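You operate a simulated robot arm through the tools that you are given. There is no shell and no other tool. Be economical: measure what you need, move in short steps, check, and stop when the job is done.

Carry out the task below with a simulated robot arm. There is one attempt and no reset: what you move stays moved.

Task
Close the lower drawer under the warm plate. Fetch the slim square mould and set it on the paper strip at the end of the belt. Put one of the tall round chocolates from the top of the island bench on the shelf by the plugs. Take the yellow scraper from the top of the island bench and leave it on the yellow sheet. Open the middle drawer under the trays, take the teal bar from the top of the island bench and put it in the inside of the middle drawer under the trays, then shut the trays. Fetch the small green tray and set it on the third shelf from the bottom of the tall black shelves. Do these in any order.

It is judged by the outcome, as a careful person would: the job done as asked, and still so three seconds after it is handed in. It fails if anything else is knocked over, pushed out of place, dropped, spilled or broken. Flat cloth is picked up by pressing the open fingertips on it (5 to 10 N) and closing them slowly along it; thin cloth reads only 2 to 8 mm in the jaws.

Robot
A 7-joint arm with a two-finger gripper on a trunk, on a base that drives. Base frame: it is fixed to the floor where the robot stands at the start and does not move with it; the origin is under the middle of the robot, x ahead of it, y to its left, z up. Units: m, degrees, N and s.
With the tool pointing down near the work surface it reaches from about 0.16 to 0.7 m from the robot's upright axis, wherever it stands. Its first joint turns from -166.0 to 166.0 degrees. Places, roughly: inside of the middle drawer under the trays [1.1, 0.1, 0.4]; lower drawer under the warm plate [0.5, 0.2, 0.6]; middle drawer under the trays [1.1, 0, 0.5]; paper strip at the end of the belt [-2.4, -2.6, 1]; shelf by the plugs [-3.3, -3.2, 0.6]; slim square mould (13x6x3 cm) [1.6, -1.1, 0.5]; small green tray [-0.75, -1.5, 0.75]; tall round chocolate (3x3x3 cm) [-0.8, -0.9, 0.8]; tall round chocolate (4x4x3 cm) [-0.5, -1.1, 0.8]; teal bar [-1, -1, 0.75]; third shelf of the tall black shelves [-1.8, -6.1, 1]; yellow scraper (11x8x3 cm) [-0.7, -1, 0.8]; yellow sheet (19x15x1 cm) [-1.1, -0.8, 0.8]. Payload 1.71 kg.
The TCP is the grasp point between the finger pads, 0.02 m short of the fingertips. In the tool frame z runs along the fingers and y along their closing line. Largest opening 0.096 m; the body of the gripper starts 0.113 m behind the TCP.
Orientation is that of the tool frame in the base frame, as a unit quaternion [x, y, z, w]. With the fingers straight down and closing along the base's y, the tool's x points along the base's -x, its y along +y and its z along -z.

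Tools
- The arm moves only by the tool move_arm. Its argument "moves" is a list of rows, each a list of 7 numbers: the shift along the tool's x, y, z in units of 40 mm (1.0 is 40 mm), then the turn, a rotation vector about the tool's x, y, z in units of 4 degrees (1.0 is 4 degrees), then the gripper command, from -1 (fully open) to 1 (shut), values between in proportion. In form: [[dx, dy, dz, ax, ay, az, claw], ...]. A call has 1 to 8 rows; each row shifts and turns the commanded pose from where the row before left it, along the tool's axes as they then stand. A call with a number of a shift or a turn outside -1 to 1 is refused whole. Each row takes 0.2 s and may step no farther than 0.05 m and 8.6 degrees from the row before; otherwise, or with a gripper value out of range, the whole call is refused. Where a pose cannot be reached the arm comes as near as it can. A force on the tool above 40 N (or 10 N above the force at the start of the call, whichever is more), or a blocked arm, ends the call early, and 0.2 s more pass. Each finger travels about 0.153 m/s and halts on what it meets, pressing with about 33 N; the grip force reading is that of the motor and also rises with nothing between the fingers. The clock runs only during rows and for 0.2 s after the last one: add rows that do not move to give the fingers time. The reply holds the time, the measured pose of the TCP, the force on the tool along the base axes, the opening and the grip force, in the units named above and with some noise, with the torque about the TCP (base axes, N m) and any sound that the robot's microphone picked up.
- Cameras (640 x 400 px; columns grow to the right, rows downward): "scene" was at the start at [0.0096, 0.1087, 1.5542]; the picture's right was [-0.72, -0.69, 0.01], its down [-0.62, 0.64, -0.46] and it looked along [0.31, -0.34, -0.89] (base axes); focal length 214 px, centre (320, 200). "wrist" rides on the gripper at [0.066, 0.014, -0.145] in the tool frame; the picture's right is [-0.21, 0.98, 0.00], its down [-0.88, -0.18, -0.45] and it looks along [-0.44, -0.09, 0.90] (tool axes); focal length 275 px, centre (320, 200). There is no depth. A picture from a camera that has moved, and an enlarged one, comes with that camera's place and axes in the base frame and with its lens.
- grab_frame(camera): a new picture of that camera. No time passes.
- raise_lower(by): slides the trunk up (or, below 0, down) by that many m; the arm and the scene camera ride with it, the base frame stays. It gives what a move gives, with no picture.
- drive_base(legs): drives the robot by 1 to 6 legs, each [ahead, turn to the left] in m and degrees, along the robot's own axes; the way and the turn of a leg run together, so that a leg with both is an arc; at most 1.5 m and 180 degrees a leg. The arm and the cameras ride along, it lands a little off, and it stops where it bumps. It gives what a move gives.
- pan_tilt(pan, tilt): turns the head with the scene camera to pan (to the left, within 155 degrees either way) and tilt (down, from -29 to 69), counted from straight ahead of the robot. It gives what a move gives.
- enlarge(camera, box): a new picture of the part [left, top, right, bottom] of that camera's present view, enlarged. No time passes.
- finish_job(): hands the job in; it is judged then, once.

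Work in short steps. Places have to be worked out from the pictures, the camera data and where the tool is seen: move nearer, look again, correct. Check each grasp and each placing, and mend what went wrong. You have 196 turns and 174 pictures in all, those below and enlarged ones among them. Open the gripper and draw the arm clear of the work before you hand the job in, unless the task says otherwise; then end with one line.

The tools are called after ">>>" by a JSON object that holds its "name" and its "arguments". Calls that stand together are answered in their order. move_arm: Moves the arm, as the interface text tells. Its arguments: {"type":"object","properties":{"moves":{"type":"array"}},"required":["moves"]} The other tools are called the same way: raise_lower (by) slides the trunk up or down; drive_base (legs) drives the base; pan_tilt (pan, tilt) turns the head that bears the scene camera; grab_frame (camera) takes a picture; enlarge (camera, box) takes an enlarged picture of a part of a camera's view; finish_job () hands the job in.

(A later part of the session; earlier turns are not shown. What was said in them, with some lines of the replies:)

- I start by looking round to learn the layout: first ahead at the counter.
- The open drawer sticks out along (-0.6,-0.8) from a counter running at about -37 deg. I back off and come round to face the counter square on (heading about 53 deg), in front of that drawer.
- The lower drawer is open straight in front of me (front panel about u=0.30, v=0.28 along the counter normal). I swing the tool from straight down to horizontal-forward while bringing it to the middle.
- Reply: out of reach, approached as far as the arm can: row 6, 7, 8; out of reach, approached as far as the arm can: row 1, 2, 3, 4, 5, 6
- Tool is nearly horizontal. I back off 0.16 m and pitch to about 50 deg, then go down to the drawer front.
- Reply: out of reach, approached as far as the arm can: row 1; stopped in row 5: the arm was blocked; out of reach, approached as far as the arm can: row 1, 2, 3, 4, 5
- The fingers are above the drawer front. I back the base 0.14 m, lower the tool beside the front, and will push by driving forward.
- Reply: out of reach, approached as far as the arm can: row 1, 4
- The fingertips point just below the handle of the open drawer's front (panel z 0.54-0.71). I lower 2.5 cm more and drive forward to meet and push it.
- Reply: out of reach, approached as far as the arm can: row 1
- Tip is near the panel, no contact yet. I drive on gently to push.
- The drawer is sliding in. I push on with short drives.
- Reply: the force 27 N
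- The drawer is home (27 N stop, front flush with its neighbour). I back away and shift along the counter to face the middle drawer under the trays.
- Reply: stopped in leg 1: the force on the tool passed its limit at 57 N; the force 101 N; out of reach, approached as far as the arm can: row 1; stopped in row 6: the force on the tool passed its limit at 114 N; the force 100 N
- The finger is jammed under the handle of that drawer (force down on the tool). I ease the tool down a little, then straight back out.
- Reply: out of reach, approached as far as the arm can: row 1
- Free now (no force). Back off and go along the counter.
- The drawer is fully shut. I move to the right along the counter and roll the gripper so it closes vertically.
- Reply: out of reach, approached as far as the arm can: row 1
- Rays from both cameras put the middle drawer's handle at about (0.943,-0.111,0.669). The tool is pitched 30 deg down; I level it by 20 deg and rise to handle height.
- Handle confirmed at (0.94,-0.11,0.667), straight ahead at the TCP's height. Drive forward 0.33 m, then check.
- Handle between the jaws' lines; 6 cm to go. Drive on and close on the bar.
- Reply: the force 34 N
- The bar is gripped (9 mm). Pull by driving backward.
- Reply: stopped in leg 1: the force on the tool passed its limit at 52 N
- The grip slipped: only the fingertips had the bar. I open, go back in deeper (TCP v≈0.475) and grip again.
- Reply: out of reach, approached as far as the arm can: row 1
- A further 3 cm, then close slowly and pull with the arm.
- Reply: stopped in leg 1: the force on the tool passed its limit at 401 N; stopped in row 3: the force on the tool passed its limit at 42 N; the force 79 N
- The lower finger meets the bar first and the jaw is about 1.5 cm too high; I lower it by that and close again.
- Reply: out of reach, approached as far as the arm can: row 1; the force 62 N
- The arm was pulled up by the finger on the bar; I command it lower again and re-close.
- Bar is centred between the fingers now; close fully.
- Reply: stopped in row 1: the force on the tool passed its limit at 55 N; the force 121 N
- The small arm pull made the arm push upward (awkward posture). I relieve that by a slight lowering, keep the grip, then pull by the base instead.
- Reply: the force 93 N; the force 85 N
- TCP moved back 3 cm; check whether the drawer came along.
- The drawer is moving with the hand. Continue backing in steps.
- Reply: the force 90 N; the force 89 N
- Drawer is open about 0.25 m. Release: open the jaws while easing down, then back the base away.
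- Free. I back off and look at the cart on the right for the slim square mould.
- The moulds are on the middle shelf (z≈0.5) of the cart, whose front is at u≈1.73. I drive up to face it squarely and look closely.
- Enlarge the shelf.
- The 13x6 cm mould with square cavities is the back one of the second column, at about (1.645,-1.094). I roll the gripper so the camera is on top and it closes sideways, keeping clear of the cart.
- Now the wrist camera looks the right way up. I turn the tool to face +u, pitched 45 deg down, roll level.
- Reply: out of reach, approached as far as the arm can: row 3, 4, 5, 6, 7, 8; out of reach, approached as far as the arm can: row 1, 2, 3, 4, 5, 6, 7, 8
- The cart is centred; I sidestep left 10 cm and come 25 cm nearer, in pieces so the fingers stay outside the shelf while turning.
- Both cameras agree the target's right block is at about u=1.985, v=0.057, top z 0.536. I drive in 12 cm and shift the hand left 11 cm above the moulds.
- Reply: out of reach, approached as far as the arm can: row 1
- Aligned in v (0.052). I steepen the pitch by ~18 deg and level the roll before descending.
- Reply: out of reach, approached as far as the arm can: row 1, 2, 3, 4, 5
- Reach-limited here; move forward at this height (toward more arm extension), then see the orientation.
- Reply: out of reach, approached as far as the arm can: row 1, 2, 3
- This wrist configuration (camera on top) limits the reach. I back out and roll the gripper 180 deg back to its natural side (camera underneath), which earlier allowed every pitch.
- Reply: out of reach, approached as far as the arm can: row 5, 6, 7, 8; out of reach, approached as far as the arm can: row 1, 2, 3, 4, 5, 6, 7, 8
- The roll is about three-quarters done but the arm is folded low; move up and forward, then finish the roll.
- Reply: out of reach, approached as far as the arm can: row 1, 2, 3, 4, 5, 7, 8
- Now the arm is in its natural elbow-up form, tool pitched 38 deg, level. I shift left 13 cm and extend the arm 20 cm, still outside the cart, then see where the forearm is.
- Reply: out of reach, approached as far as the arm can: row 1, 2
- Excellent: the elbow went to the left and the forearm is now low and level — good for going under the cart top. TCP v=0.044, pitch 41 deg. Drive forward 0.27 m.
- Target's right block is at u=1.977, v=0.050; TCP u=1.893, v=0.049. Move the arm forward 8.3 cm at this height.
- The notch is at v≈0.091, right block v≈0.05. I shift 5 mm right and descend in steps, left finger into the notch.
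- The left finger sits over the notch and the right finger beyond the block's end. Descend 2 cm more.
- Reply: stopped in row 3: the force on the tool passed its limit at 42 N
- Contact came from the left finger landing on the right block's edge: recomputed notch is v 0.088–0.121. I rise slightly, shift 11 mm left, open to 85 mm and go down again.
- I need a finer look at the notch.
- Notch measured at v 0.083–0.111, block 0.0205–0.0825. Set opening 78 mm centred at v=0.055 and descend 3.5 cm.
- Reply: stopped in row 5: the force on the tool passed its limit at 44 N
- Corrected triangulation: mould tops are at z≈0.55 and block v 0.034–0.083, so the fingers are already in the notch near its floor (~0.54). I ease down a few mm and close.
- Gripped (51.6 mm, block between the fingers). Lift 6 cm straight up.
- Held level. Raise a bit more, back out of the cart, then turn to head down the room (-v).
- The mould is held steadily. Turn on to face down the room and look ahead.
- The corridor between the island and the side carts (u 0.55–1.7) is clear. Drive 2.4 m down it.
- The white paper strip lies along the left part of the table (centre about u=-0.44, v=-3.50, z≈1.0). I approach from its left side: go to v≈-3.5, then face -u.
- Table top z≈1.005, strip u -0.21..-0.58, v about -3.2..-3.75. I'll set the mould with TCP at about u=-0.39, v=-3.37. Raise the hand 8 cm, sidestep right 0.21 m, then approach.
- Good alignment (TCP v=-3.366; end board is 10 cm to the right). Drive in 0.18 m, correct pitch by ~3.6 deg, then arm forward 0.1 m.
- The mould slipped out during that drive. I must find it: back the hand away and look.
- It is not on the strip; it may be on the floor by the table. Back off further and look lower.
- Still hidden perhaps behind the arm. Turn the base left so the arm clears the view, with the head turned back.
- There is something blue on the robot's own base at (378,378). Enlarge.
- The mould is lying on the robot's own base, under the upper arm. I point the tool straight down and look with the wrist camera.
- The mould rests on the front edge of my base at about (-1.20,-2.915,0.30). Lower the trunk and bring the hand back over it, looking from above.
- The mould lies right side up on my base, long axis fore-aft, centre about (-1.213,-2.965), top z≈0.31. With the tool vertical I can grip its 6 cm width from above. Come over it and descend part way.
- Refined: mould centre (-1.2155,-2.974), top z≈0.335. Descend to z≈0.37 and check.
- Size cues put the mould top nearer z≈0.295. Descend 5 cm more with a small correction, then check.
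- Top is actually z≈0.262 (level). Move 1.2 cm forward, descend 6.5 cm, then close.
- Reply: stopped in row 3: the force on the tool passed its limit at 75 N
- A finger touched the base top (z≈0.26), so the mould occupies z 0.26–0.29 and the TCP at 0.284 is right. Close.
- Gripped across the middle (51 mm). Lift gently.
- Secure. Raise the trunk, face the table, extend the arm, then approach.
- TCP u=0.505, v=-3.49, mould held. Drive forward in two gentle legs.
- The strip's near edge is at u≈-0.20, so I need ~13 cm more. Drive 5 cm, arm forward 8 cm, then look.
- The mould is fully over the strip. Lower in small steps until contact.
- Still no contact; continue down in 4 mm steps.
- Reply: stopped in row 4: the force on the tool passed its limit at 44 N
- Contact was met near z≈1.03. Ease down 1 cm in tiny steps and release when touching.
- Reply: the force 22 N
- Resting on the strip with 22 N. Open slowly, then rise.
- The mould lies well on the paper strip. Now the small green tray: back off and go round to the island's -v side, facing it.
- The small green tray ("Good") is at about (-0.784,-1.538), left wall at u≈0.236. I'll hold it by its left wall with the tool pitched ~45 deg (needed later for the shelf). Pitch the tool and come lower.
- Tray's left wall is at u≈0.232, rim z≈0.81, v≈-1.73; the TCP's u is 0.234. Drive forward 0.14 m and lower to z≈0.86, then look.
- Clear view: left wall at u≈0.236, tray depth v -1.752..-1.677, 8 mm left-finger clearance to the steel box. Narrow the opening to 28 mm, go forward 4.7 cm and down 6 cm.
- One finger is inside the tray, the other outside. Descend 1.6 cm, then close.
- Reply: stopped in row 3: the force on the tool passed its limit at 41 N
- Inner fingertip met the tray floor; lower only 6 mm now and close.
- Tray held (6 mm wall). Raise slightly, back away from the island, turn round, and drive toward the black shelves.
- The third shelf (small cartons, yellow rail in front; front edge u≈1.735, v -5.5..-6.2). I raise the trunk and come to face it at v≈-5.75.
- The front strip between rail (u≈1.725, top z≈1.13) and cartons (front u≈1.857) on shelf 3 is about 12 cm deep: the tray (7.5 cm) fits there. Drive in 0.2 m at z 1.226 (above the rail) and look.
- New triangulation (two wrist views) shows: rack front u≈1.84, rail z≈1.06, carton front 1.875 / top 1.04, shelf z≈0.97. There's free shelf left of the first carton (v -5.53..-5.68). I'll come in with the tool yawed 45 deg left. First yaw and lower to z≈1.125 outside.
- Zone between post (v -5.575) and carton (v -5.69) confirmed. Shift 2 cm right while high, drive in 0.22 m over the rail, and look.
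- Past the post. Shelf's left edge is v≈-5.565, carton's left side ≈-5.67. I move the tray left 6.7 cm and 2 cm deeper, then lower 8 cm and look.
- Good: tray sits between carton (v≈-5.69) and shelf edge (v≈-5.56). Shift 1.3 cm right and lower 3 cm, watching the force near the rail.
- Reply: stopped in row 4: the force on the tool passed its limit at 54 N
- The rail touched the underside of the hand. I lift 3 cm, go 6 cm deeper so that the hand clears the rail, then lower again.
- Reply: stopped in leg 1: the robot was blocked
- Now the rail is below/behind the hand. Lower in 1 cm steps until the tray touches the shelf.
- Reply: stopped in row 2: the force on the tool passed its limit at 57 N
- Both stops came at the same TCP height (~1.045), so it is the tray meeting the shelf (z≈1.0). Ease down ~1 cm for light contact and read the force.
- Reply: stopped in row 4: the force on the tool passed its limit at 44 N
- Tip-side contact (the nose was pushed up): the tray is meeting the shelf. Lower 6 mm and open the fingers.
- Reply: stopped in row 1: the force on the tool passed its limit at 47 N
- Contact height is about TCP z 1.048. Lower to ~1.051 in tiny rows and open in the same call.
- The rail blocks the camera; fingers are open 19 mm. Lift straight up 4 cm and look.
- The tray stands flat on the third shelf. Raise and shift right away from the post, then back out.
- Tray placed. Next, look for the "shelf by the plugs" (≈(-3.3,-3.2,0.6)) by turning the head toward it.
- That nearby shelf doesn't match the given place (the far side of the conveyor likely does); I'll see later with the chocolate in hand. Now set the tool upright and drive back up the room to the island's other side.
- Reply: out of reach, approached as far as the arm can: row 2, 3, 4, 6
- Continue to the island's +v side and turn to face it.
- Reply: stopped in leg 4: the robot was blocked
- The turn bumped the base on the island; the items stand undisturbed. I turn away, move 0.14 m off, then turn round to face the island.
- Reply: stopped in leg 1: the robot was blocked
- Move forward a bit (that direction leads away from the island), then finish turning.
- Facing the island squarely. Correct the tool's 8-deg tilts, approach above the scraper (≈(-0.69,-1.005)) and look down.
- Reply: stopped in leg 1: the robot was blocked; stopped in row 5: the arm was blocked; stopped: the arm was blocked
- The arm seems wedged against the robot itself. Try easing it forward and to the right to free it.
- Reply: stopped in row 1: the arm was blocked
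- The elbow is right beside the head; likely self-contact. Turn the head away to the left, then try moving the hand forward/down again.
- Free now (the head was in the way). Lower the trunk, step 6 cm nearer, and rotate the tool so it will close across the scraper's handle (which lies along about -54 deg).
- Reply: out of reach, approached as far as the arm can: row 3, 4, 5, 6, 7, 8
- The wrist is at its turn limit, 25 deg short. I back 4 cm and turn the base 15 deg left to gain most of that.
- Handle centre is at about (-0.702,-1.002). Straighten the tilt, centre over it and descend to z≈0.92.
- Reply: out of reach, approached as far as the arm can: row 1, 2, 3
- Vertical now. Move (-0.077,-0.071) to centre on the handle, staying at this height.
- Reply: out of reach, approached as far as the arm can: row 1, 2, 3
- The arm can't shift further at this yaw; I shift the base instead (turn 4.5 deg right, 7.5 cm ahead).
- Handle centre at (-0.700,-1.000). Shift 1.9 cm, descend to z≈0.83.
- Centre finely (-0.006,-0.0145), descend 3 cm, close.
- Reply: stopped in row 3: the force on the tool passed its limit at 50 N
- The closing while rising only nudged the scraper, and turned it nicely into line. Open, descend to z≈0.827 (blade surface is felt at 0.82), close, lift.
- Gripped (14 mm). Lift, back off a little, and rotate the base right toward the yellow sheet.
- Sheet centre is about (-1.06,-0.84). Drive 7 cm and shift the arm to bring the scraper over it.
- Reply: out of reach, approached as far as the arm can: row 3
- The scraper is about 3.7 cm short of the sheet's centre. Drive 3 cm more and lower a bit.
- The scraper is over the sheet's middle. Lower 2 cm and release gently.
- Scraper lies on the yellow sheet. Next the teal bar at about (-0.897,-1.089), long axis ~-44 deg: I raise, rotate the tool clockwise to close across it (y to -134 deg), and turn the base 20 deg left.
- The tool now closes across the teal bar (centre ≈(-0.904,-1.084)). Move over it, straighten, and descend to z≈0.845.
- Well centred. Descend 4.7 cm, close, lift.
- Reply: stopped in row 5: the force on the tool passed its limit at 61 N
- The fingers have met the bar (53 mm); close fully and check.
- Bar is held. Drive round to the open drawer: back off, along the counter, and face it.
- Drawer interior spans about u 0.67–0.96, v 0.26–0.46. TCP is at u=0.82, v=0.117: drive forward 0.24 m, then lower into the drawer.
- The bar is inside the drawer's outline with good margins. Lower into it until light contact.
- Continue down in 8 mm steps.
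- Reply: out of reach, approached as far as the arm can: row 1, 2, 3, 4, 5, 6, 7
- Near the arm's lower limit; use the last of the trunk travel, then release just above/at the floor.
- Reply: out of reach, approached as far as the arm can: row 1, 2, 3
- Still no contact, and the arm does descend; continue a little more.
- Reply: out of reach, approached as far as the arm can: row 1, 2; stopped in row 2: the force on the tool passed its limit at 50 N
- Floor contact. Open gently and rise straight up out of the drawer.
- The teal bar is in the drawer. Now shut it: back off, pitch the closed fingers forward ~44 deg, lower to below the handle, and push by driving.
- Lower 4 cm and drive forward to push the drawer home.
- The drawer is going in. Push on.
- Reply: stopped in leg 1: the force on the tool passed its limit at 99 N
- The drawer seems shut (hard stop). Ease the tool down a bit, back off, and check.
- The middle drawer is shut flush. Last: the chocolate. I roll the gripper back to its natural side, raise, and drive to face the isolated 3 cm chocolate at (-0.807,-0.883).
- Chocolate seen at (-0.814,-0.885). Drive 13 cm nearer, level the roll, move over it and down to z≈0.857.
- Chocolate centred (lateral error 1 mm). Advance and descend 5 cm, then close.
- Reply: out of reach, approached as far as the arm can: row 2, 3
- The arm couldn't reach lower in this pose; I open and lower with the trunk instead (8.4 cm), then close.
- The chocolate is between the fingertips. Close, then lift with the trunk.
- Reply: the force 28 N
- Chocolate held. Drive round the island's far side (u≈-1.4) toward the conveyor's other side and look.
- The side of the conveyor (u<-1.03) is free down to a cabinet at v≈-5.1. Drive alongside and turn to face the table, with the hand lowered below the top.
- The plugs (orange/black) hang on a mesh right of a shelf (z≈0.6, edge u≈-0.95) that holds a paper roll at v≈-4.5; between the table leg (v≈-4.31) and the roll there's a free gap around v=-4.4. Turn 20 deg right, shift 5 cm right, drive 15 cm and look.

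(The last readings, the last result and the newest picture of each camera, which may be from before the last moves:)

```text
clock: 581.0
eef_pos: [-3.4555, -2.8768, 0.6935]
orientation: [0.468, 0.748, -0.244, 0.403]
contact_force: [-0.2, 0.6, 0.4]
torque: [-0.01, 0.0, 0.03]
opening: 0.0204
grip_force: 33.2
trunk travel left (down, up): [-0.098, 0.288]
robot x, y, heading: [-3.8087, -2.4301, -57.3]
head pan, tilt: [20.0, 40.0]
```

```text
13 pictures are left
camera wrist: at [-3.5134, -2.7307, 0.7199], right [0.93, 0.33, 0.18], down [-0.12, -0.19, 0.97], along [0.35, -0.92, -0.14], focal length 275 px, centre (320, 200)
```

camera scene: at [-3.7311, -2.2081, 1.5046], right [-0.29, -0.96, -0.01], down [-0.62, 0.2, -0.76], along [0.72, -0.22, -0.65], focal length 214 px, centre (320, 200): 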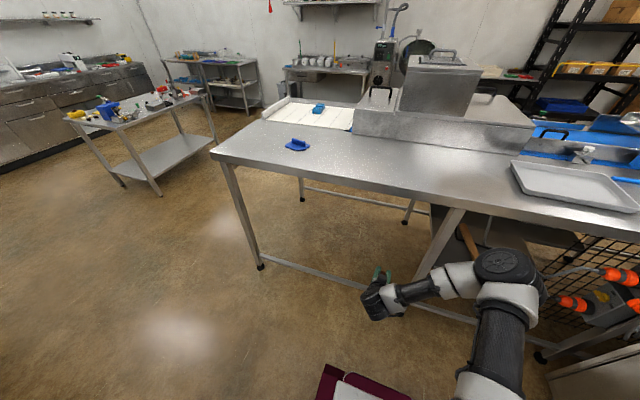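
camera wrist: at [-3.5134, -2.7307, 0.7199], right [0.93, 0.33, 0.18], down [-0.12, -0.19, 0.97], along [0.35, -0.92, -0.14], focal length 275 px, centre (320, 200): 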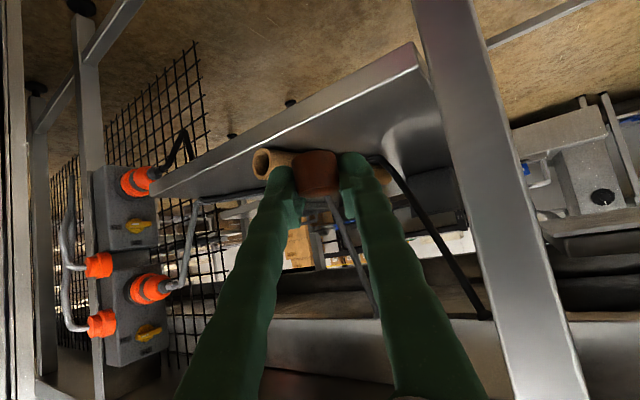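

Clear: shelf edge u≈-1.018 (v -4.31..-4.68), roll at v≈-4.47. Target u≈-0.99, v≈-4.385. Move in horizontally, then lower 4 cm, and check.

>>> {"name": "move_arm", "arguments": {"moves": [[-0.41, 0.2, 0.62, 0, 0, 0, 1], [-0.41, 0.2, 0.62, 0, 0, 0, 1], [-0.41, 0.2, 0.62, 0, 0, 0, 1], [0.28, 0, 0.18, 0, 0, 0, 1], [0.28, 0, 0.18, 0, 0, 0, 1], [0, 0, 0, 0, 0, 0, 1]]}}

>>> {"name": "grab_frame", "arguments": {"camera": "wrist"}}

```text
clock: 582.4
eef_pos: [-3.4004, -2.9361, 0.6764]
orientation: [0.467, 0.745, -0.247, 0.408]
contact_force: [0.2, -0.2, 0.7]
torque: [0.01, -0.01, 0.0]
opening: 0.0205
grip_force: 33.1
trunk travel left (down, up): [-0.098, 0.288]
robot x, y, heading: [-3.8092, -2.4318, -57.2]
head pan, tilt: [20.0, 40.0]
```

```text
12 pictures are left
camera wrist: at [-3.4578, -2.7898, 0.701], right [0.93, 0.33, 0.19], down [-0.13, -0.18, 0.97], along [0.36, -0.93, -0.12], focal length 275 px, centre (320, 200)
```

wrist: 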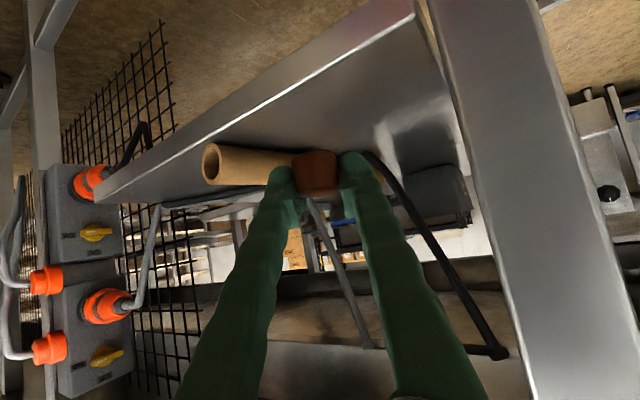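

Go 5 cm further in to be well on the shelf, then lower in 8 mm steps until contact.

>>> {"name": "move_arm", "arguments": {"moves": [[-0.3, 0.29, 0.46, 0, 0, 0, 1], [-0.31, 0.29, 0.47, 0, 0, 0, 1], [0.17, 0, 0.11, 0, 0, 0, 1], [0.17, 0, 0.11, 0, 0, 0, 1], [0.17, 0, 0.11, 0, 0, 0, 1], [0.17, 0, 0.11, 0, 0, 0, 1], [0, 0, 0, 0, 0, 0, 1]]}}

>>> {"name": "grab_frame", "arguments": {"camera": "wrist"}}

```text
clock: 584.0
eef_pos: [-3.3588, -2.9681, 0.6447]
orientation: [0.468, 0.744, -0.247, 0.408]
contact_force: [-0.3, 0.1, -0.4]
torque: [-0.01, -0.06, 0.0]
opening: 0.0202
grip_force: 33.0
trunk travel left (down, up): [-0.098, 0.288]
robot x, y, heading: [-3.8075, -2.4336, -57.2]
head pan, tilt: [20.0, 40.0]
```

```text
11 pictures are left
camera wrist: at [-3.4168, -2.8209, 0.6685], right [0.93, 0.33, 0.19], down [-0.13, -0.18, 0.97], along [0.36, -0.93, -0.12], focal length 275 px, centre (320, 200)
```

wrist: 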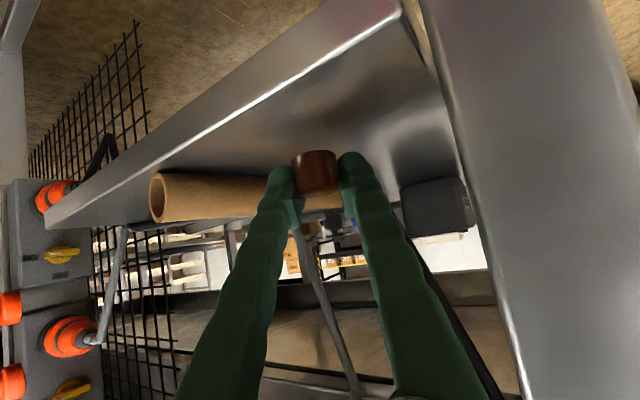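

It's over the shelf, close to its surface. Continue lowering until contact.

>>> {"name": "move_arm", "arguments": {"moves": [[0.12, 0, 0.08, 0, 0, 0, 1], [0.12, 0, 0.08, 0, 0, 0, 1], [0.12, 0, 0.08, 0, 0, 0, 1], [0.12, 0, 0.08, 0, 0, 0, 1], [0.12, 0, 0.08, 0, 0, 0, 1], [0.12, 0, 0.08, 0, 0, 0, 1], [0, 0, 0, 0, 0, 0, 1]]}}

>>> {"name": "enlarge", "arguments": {"camera": "wrist", "box": [220, 90, 420, 215]}}

```text
clock: 585.6
eef_pos: [-3.3648, -2.9667, 0.6205]
orientation: [0.466, 0.746, -0.245, 0.408]
contact_force: [0.0, 0.3, 0.3]
torque: [0.01, 0.0, -0.02]
opening: 0.0201
grip_force: 33.3
out of reach, approached as far as the arm can: row 5, 6
trunk travel left (down, up): [-0.098, 0.288]
robot x, y, heading: [-3.8084, -2.4279, -57.3]
head pan, tilt: [20.0, 40.0]
```

```text
3.20 times, centred on (320, 152) of wrist
camera zoom: at [-3.4234, -2.8212, 0.6447], right [0.92, 0.33, 0.19], down [-0.13, -0.18, 0.97], along [0.36, -0.93, -0.13], focal length 881 px, centre (320, 352)
```

zoom: 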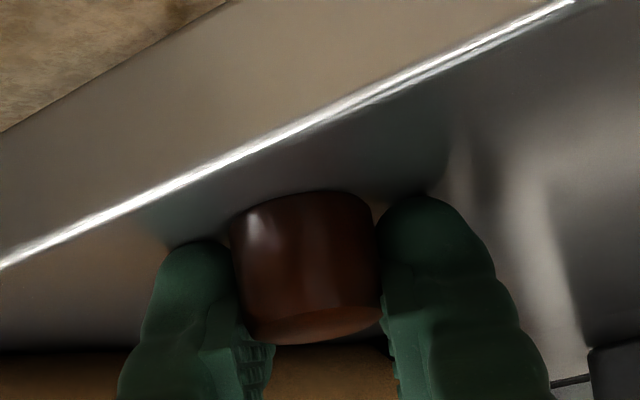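

Almost touching, arm at its low limit; lower the last bit with the trunk.

>>> {"name": "raise_lower", "arguments": {"by": -0.012}}

```text
clock: 586.1
eef_pos: [-3.368, -2.9619, 0.625]
orientation: [0.464, 0.74, -0.251, 0.418]
contact_force: [-0.2, -1.3, 0.0]
torque: [0.0, -0.01, 0.0]
opening: 0.0202
grip_force: 33.2
trunk travel left (down, up): [-0.089, 0.297]
robot x, y, heading: [-3.8131, -2.4299, -57.1]
head pan, tilt: [20.0, 40.0]
stopped: the force on the tool passed its limit at 48 N (the readings are from after the stop); the commanded pose is now the measured one
```

Contact felt at ≈0.615. Lower 7 mm and open slowly.

>>> {"name": "raise_lower", "arguments": {"by": -0.007}}

>>> {"name": "move_arm", "arguments": {"moves": [[0, 0, 0, 0, 0, 0, 0.5], [0, 0, 0, 0, 0, 0, 0.4], [0, 0, 0, 0, 0, 0, 0.3], [0, 0, 0, 0, 0, 0, 0.1], [0, 0, 0, 0, 0, 0, 0.1]]}}

>>> {"name": "enlarge", "arguments": {"camera": "wrist", "box": [220, 90, 420, 215]}}

```text
clock: 586.7
eef_pos: [-3.3677, -2.9623, 0.6203]
orientation: [0.463, 0.739, -0.251, 0.419]
contact_force: [-0.8, 0.2, -0.3]
torque: [0.01, 0.01, 0.04]
opening: 0.0203
grip_force: 32.9
trunk travel left (down, up): [-0.082, 0.304]
robot x, y, heading: [-3.8134, -2.4298, -57.0]
head pan, tilt: [20.0, 40.0]
```

```text
clock: 587.9
eef_pos: [-3.3692, -2.9619, 0.619]
orientation: [0.464, 0.739, -0.252, 0.419]
contact_force: [0.6, 0.3, -0.7]
torque: [-0.02, 0.01, -0.02]
opening: 0.0431
grip_force: 0.1
trunk travel left (down, up): [-0.082, 0.304]
robot x, y, heading: [-3.8075, -2.4268, -57.0]
head pan, tilt: [20.0, 40.0]
```

```text
3.20 times, centred on (320, 152) of wrist
camera zoom: at [-3.4268, -2.8151, 0.64], right [0.92, 0.34, 0.19], down [-0.14, -0.16, 0.98], along [0.36, -0.93, -0.1], focal length 881 px, centre (320, 352)
```

zoom: 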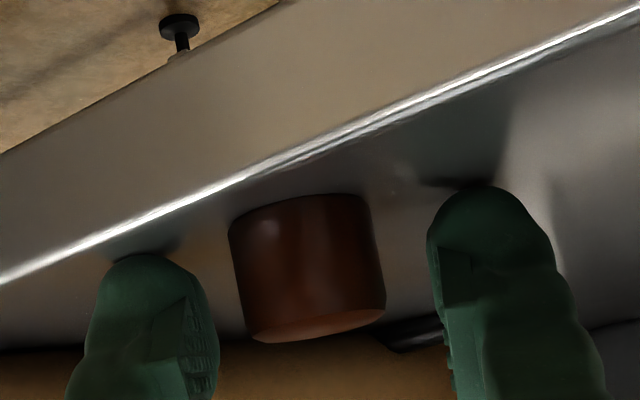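

The chocolate stands upright on the shelf. Back straight out and verify.

>>> {"name": "drive_base", "arguments": {"legs": [[-0.22, 0]]}}

>>> {"name": "grab_frame", "arguments": {"camera": "wrist"}}

```text
clock: 589.7
eef_pos: [-3.4947, -2.7708, 0.6433]
orientation: [0.461, 0.73, -0.259, 0.432]
contact_force: [-0.4, -0.3, -0.5]
torque: [0.02, 0.0, 0.0]
opening: 0.0432
grip_force: 0.1
trunk travel left (down, up): [-0.082, 0.304]
robot x, y, heading: [-3.9251, -2.2554, -57.3]
head pan, tilt: [20.0, 40.0]
stopped in leg 1: the robot was blocked; the commanded pose is now the measured one
```

```text
8 pictures are left
camera wrist: at [-3.5525, -2.6235, 0.6582], right [0.92, 0.34, 0.2], down [-0.16, -0.13, 0.98], along [0.36, -0.93, -0.07], focal length 275 px, centre (320, 200)
```

wrist: 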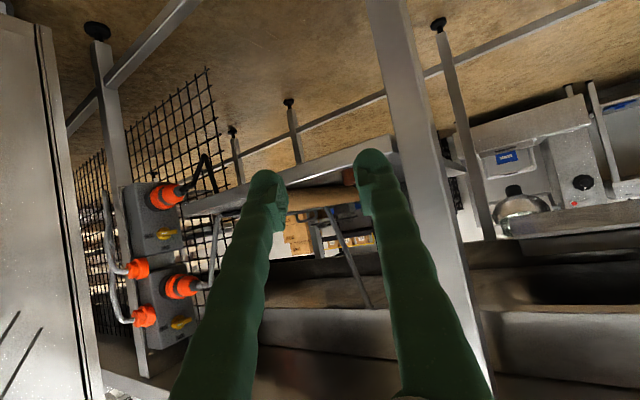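

Chocolate remains on the shelf. The base touched something behind; edge forward 3 cm, and look back to make sure nothing was disturbed.

>>> {"name": "drive_base", "arguments": {"legs": [[0.04, 0]]}}

>>> {"name": "pan_tilt", "arguments": {"pan": 150, "tilt": 50}}

>>> {"name": "grab_frame", "arguments": {"camera": "scene"}}

```text
clock: 590.6
eef_pos: [-3.4725, -2.8061, 0.6421]
orientation: [0.461, 0.732, -0.257, 0.432]
contact_force: [-0.3, 0.1, -0.3]
torque: [0.01, -0.01, -0.01]
opening: 0.0434
grip_force: 0.1
trunk travel left (down, up): [-0.082, 0.304]
robot x, y, heading: [-3.9042, -2.2852, -57.4]
head pan, tilt: [20.0, 40.0]
```

```text
clock: 592.7
eef_pos: [-3.4771, -2.7971, 0.6523]
orientation: [0.46, 0.728, -0.261, 0.437]
contact_force: [0.4, -0.3, -0.4]
torque: [-0.01, -0.02, 0.04]
opening: 0.0431
grip_force: 0.0
trunk travel left (down, up): [-0.082, 0.304]
robot x, y, heading: [-3.8999, -2.2875, -57.5]
head pan, tilt: [150.0, 50.0]
```

```text
7 pictures are left
camera scene: at [-3.7947, -2.0973, 1.4767], right [1.0, 0.04, -0.01], down [0.03, -0.76, -0.65], along [-0.04, 0.65, -0.76], focal length 214 px, centre (320, 200)
```

scene: 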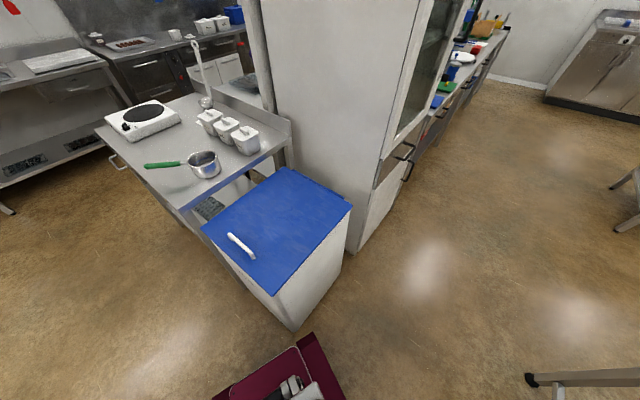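

The bin looks in its place and unharmed. Open the gripper fully; the hand is clear of the shelf.

>>> {"name": "move_arm", "arguments": {"moves": [[0, 0, -0.5, 0, 0, 0, -1], [0, 0, -0.5, 0, 0, 0, -1], [0, 0, 0, 0, 0, 0, -1], [0, 0, 0, 0, 0, 0, -1]]}}

>>> {"name": "enlarge", "arguments": {"camera": "wrist", "box": [220, 100, 460, 250]}}

```text
clock: 593.7
eef_pos: [-3.4932, -2.7655, 0.6719]
orientation: [0.46, 0.728, -0.261, 0.436]
contact_force: [-0.1, 0.5, -0.1]
torque: [0.01, 0.01, 0.02]
opening: 0.0958
grip_force: 0.1
trunk travel left (down, up): [-0.082, 0.304]
robot x, y, heading: [-3.8997, -2.2894, -57.3]
head pan, tilt: [150.0, 50.0]
```

```text
2.67 times, centred on (340, 175) of wrist
camera zoom: at [-3.5524, -2.6179, 0.6843], right [0.92, 0.34, 0.2], down [-0.17, -0.12, 0.98], along [0.36, -0.93, -0.05], focal length 734 px, centre (267, 267)
```

zoom: 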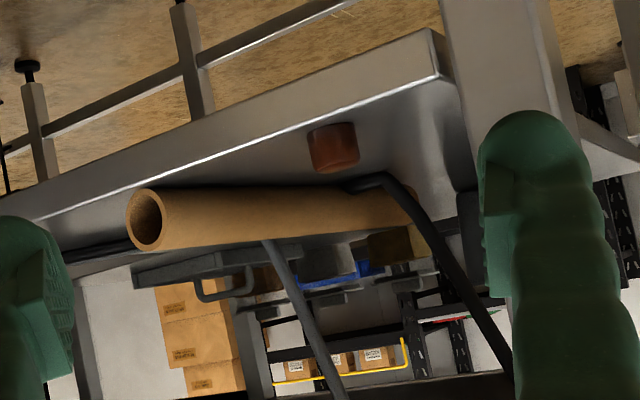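

The chocolate stands on the shelf by the plugs, and the other tasks were each seen done. The gripper is open and clear, so I hand the job in.

>>> {"name": "finish_job", "arguments": {}}

```text
The job is handed in.
```

All six tasks were done and the job is handed in; along the way the mould once slipped onto the robot's own base and was picked up again, the base bumped the island, the tall black shelves and something behind it by the conveyor (probably the blue-lidded bin), and one corner of the green tray may overhang its shelf slightly.
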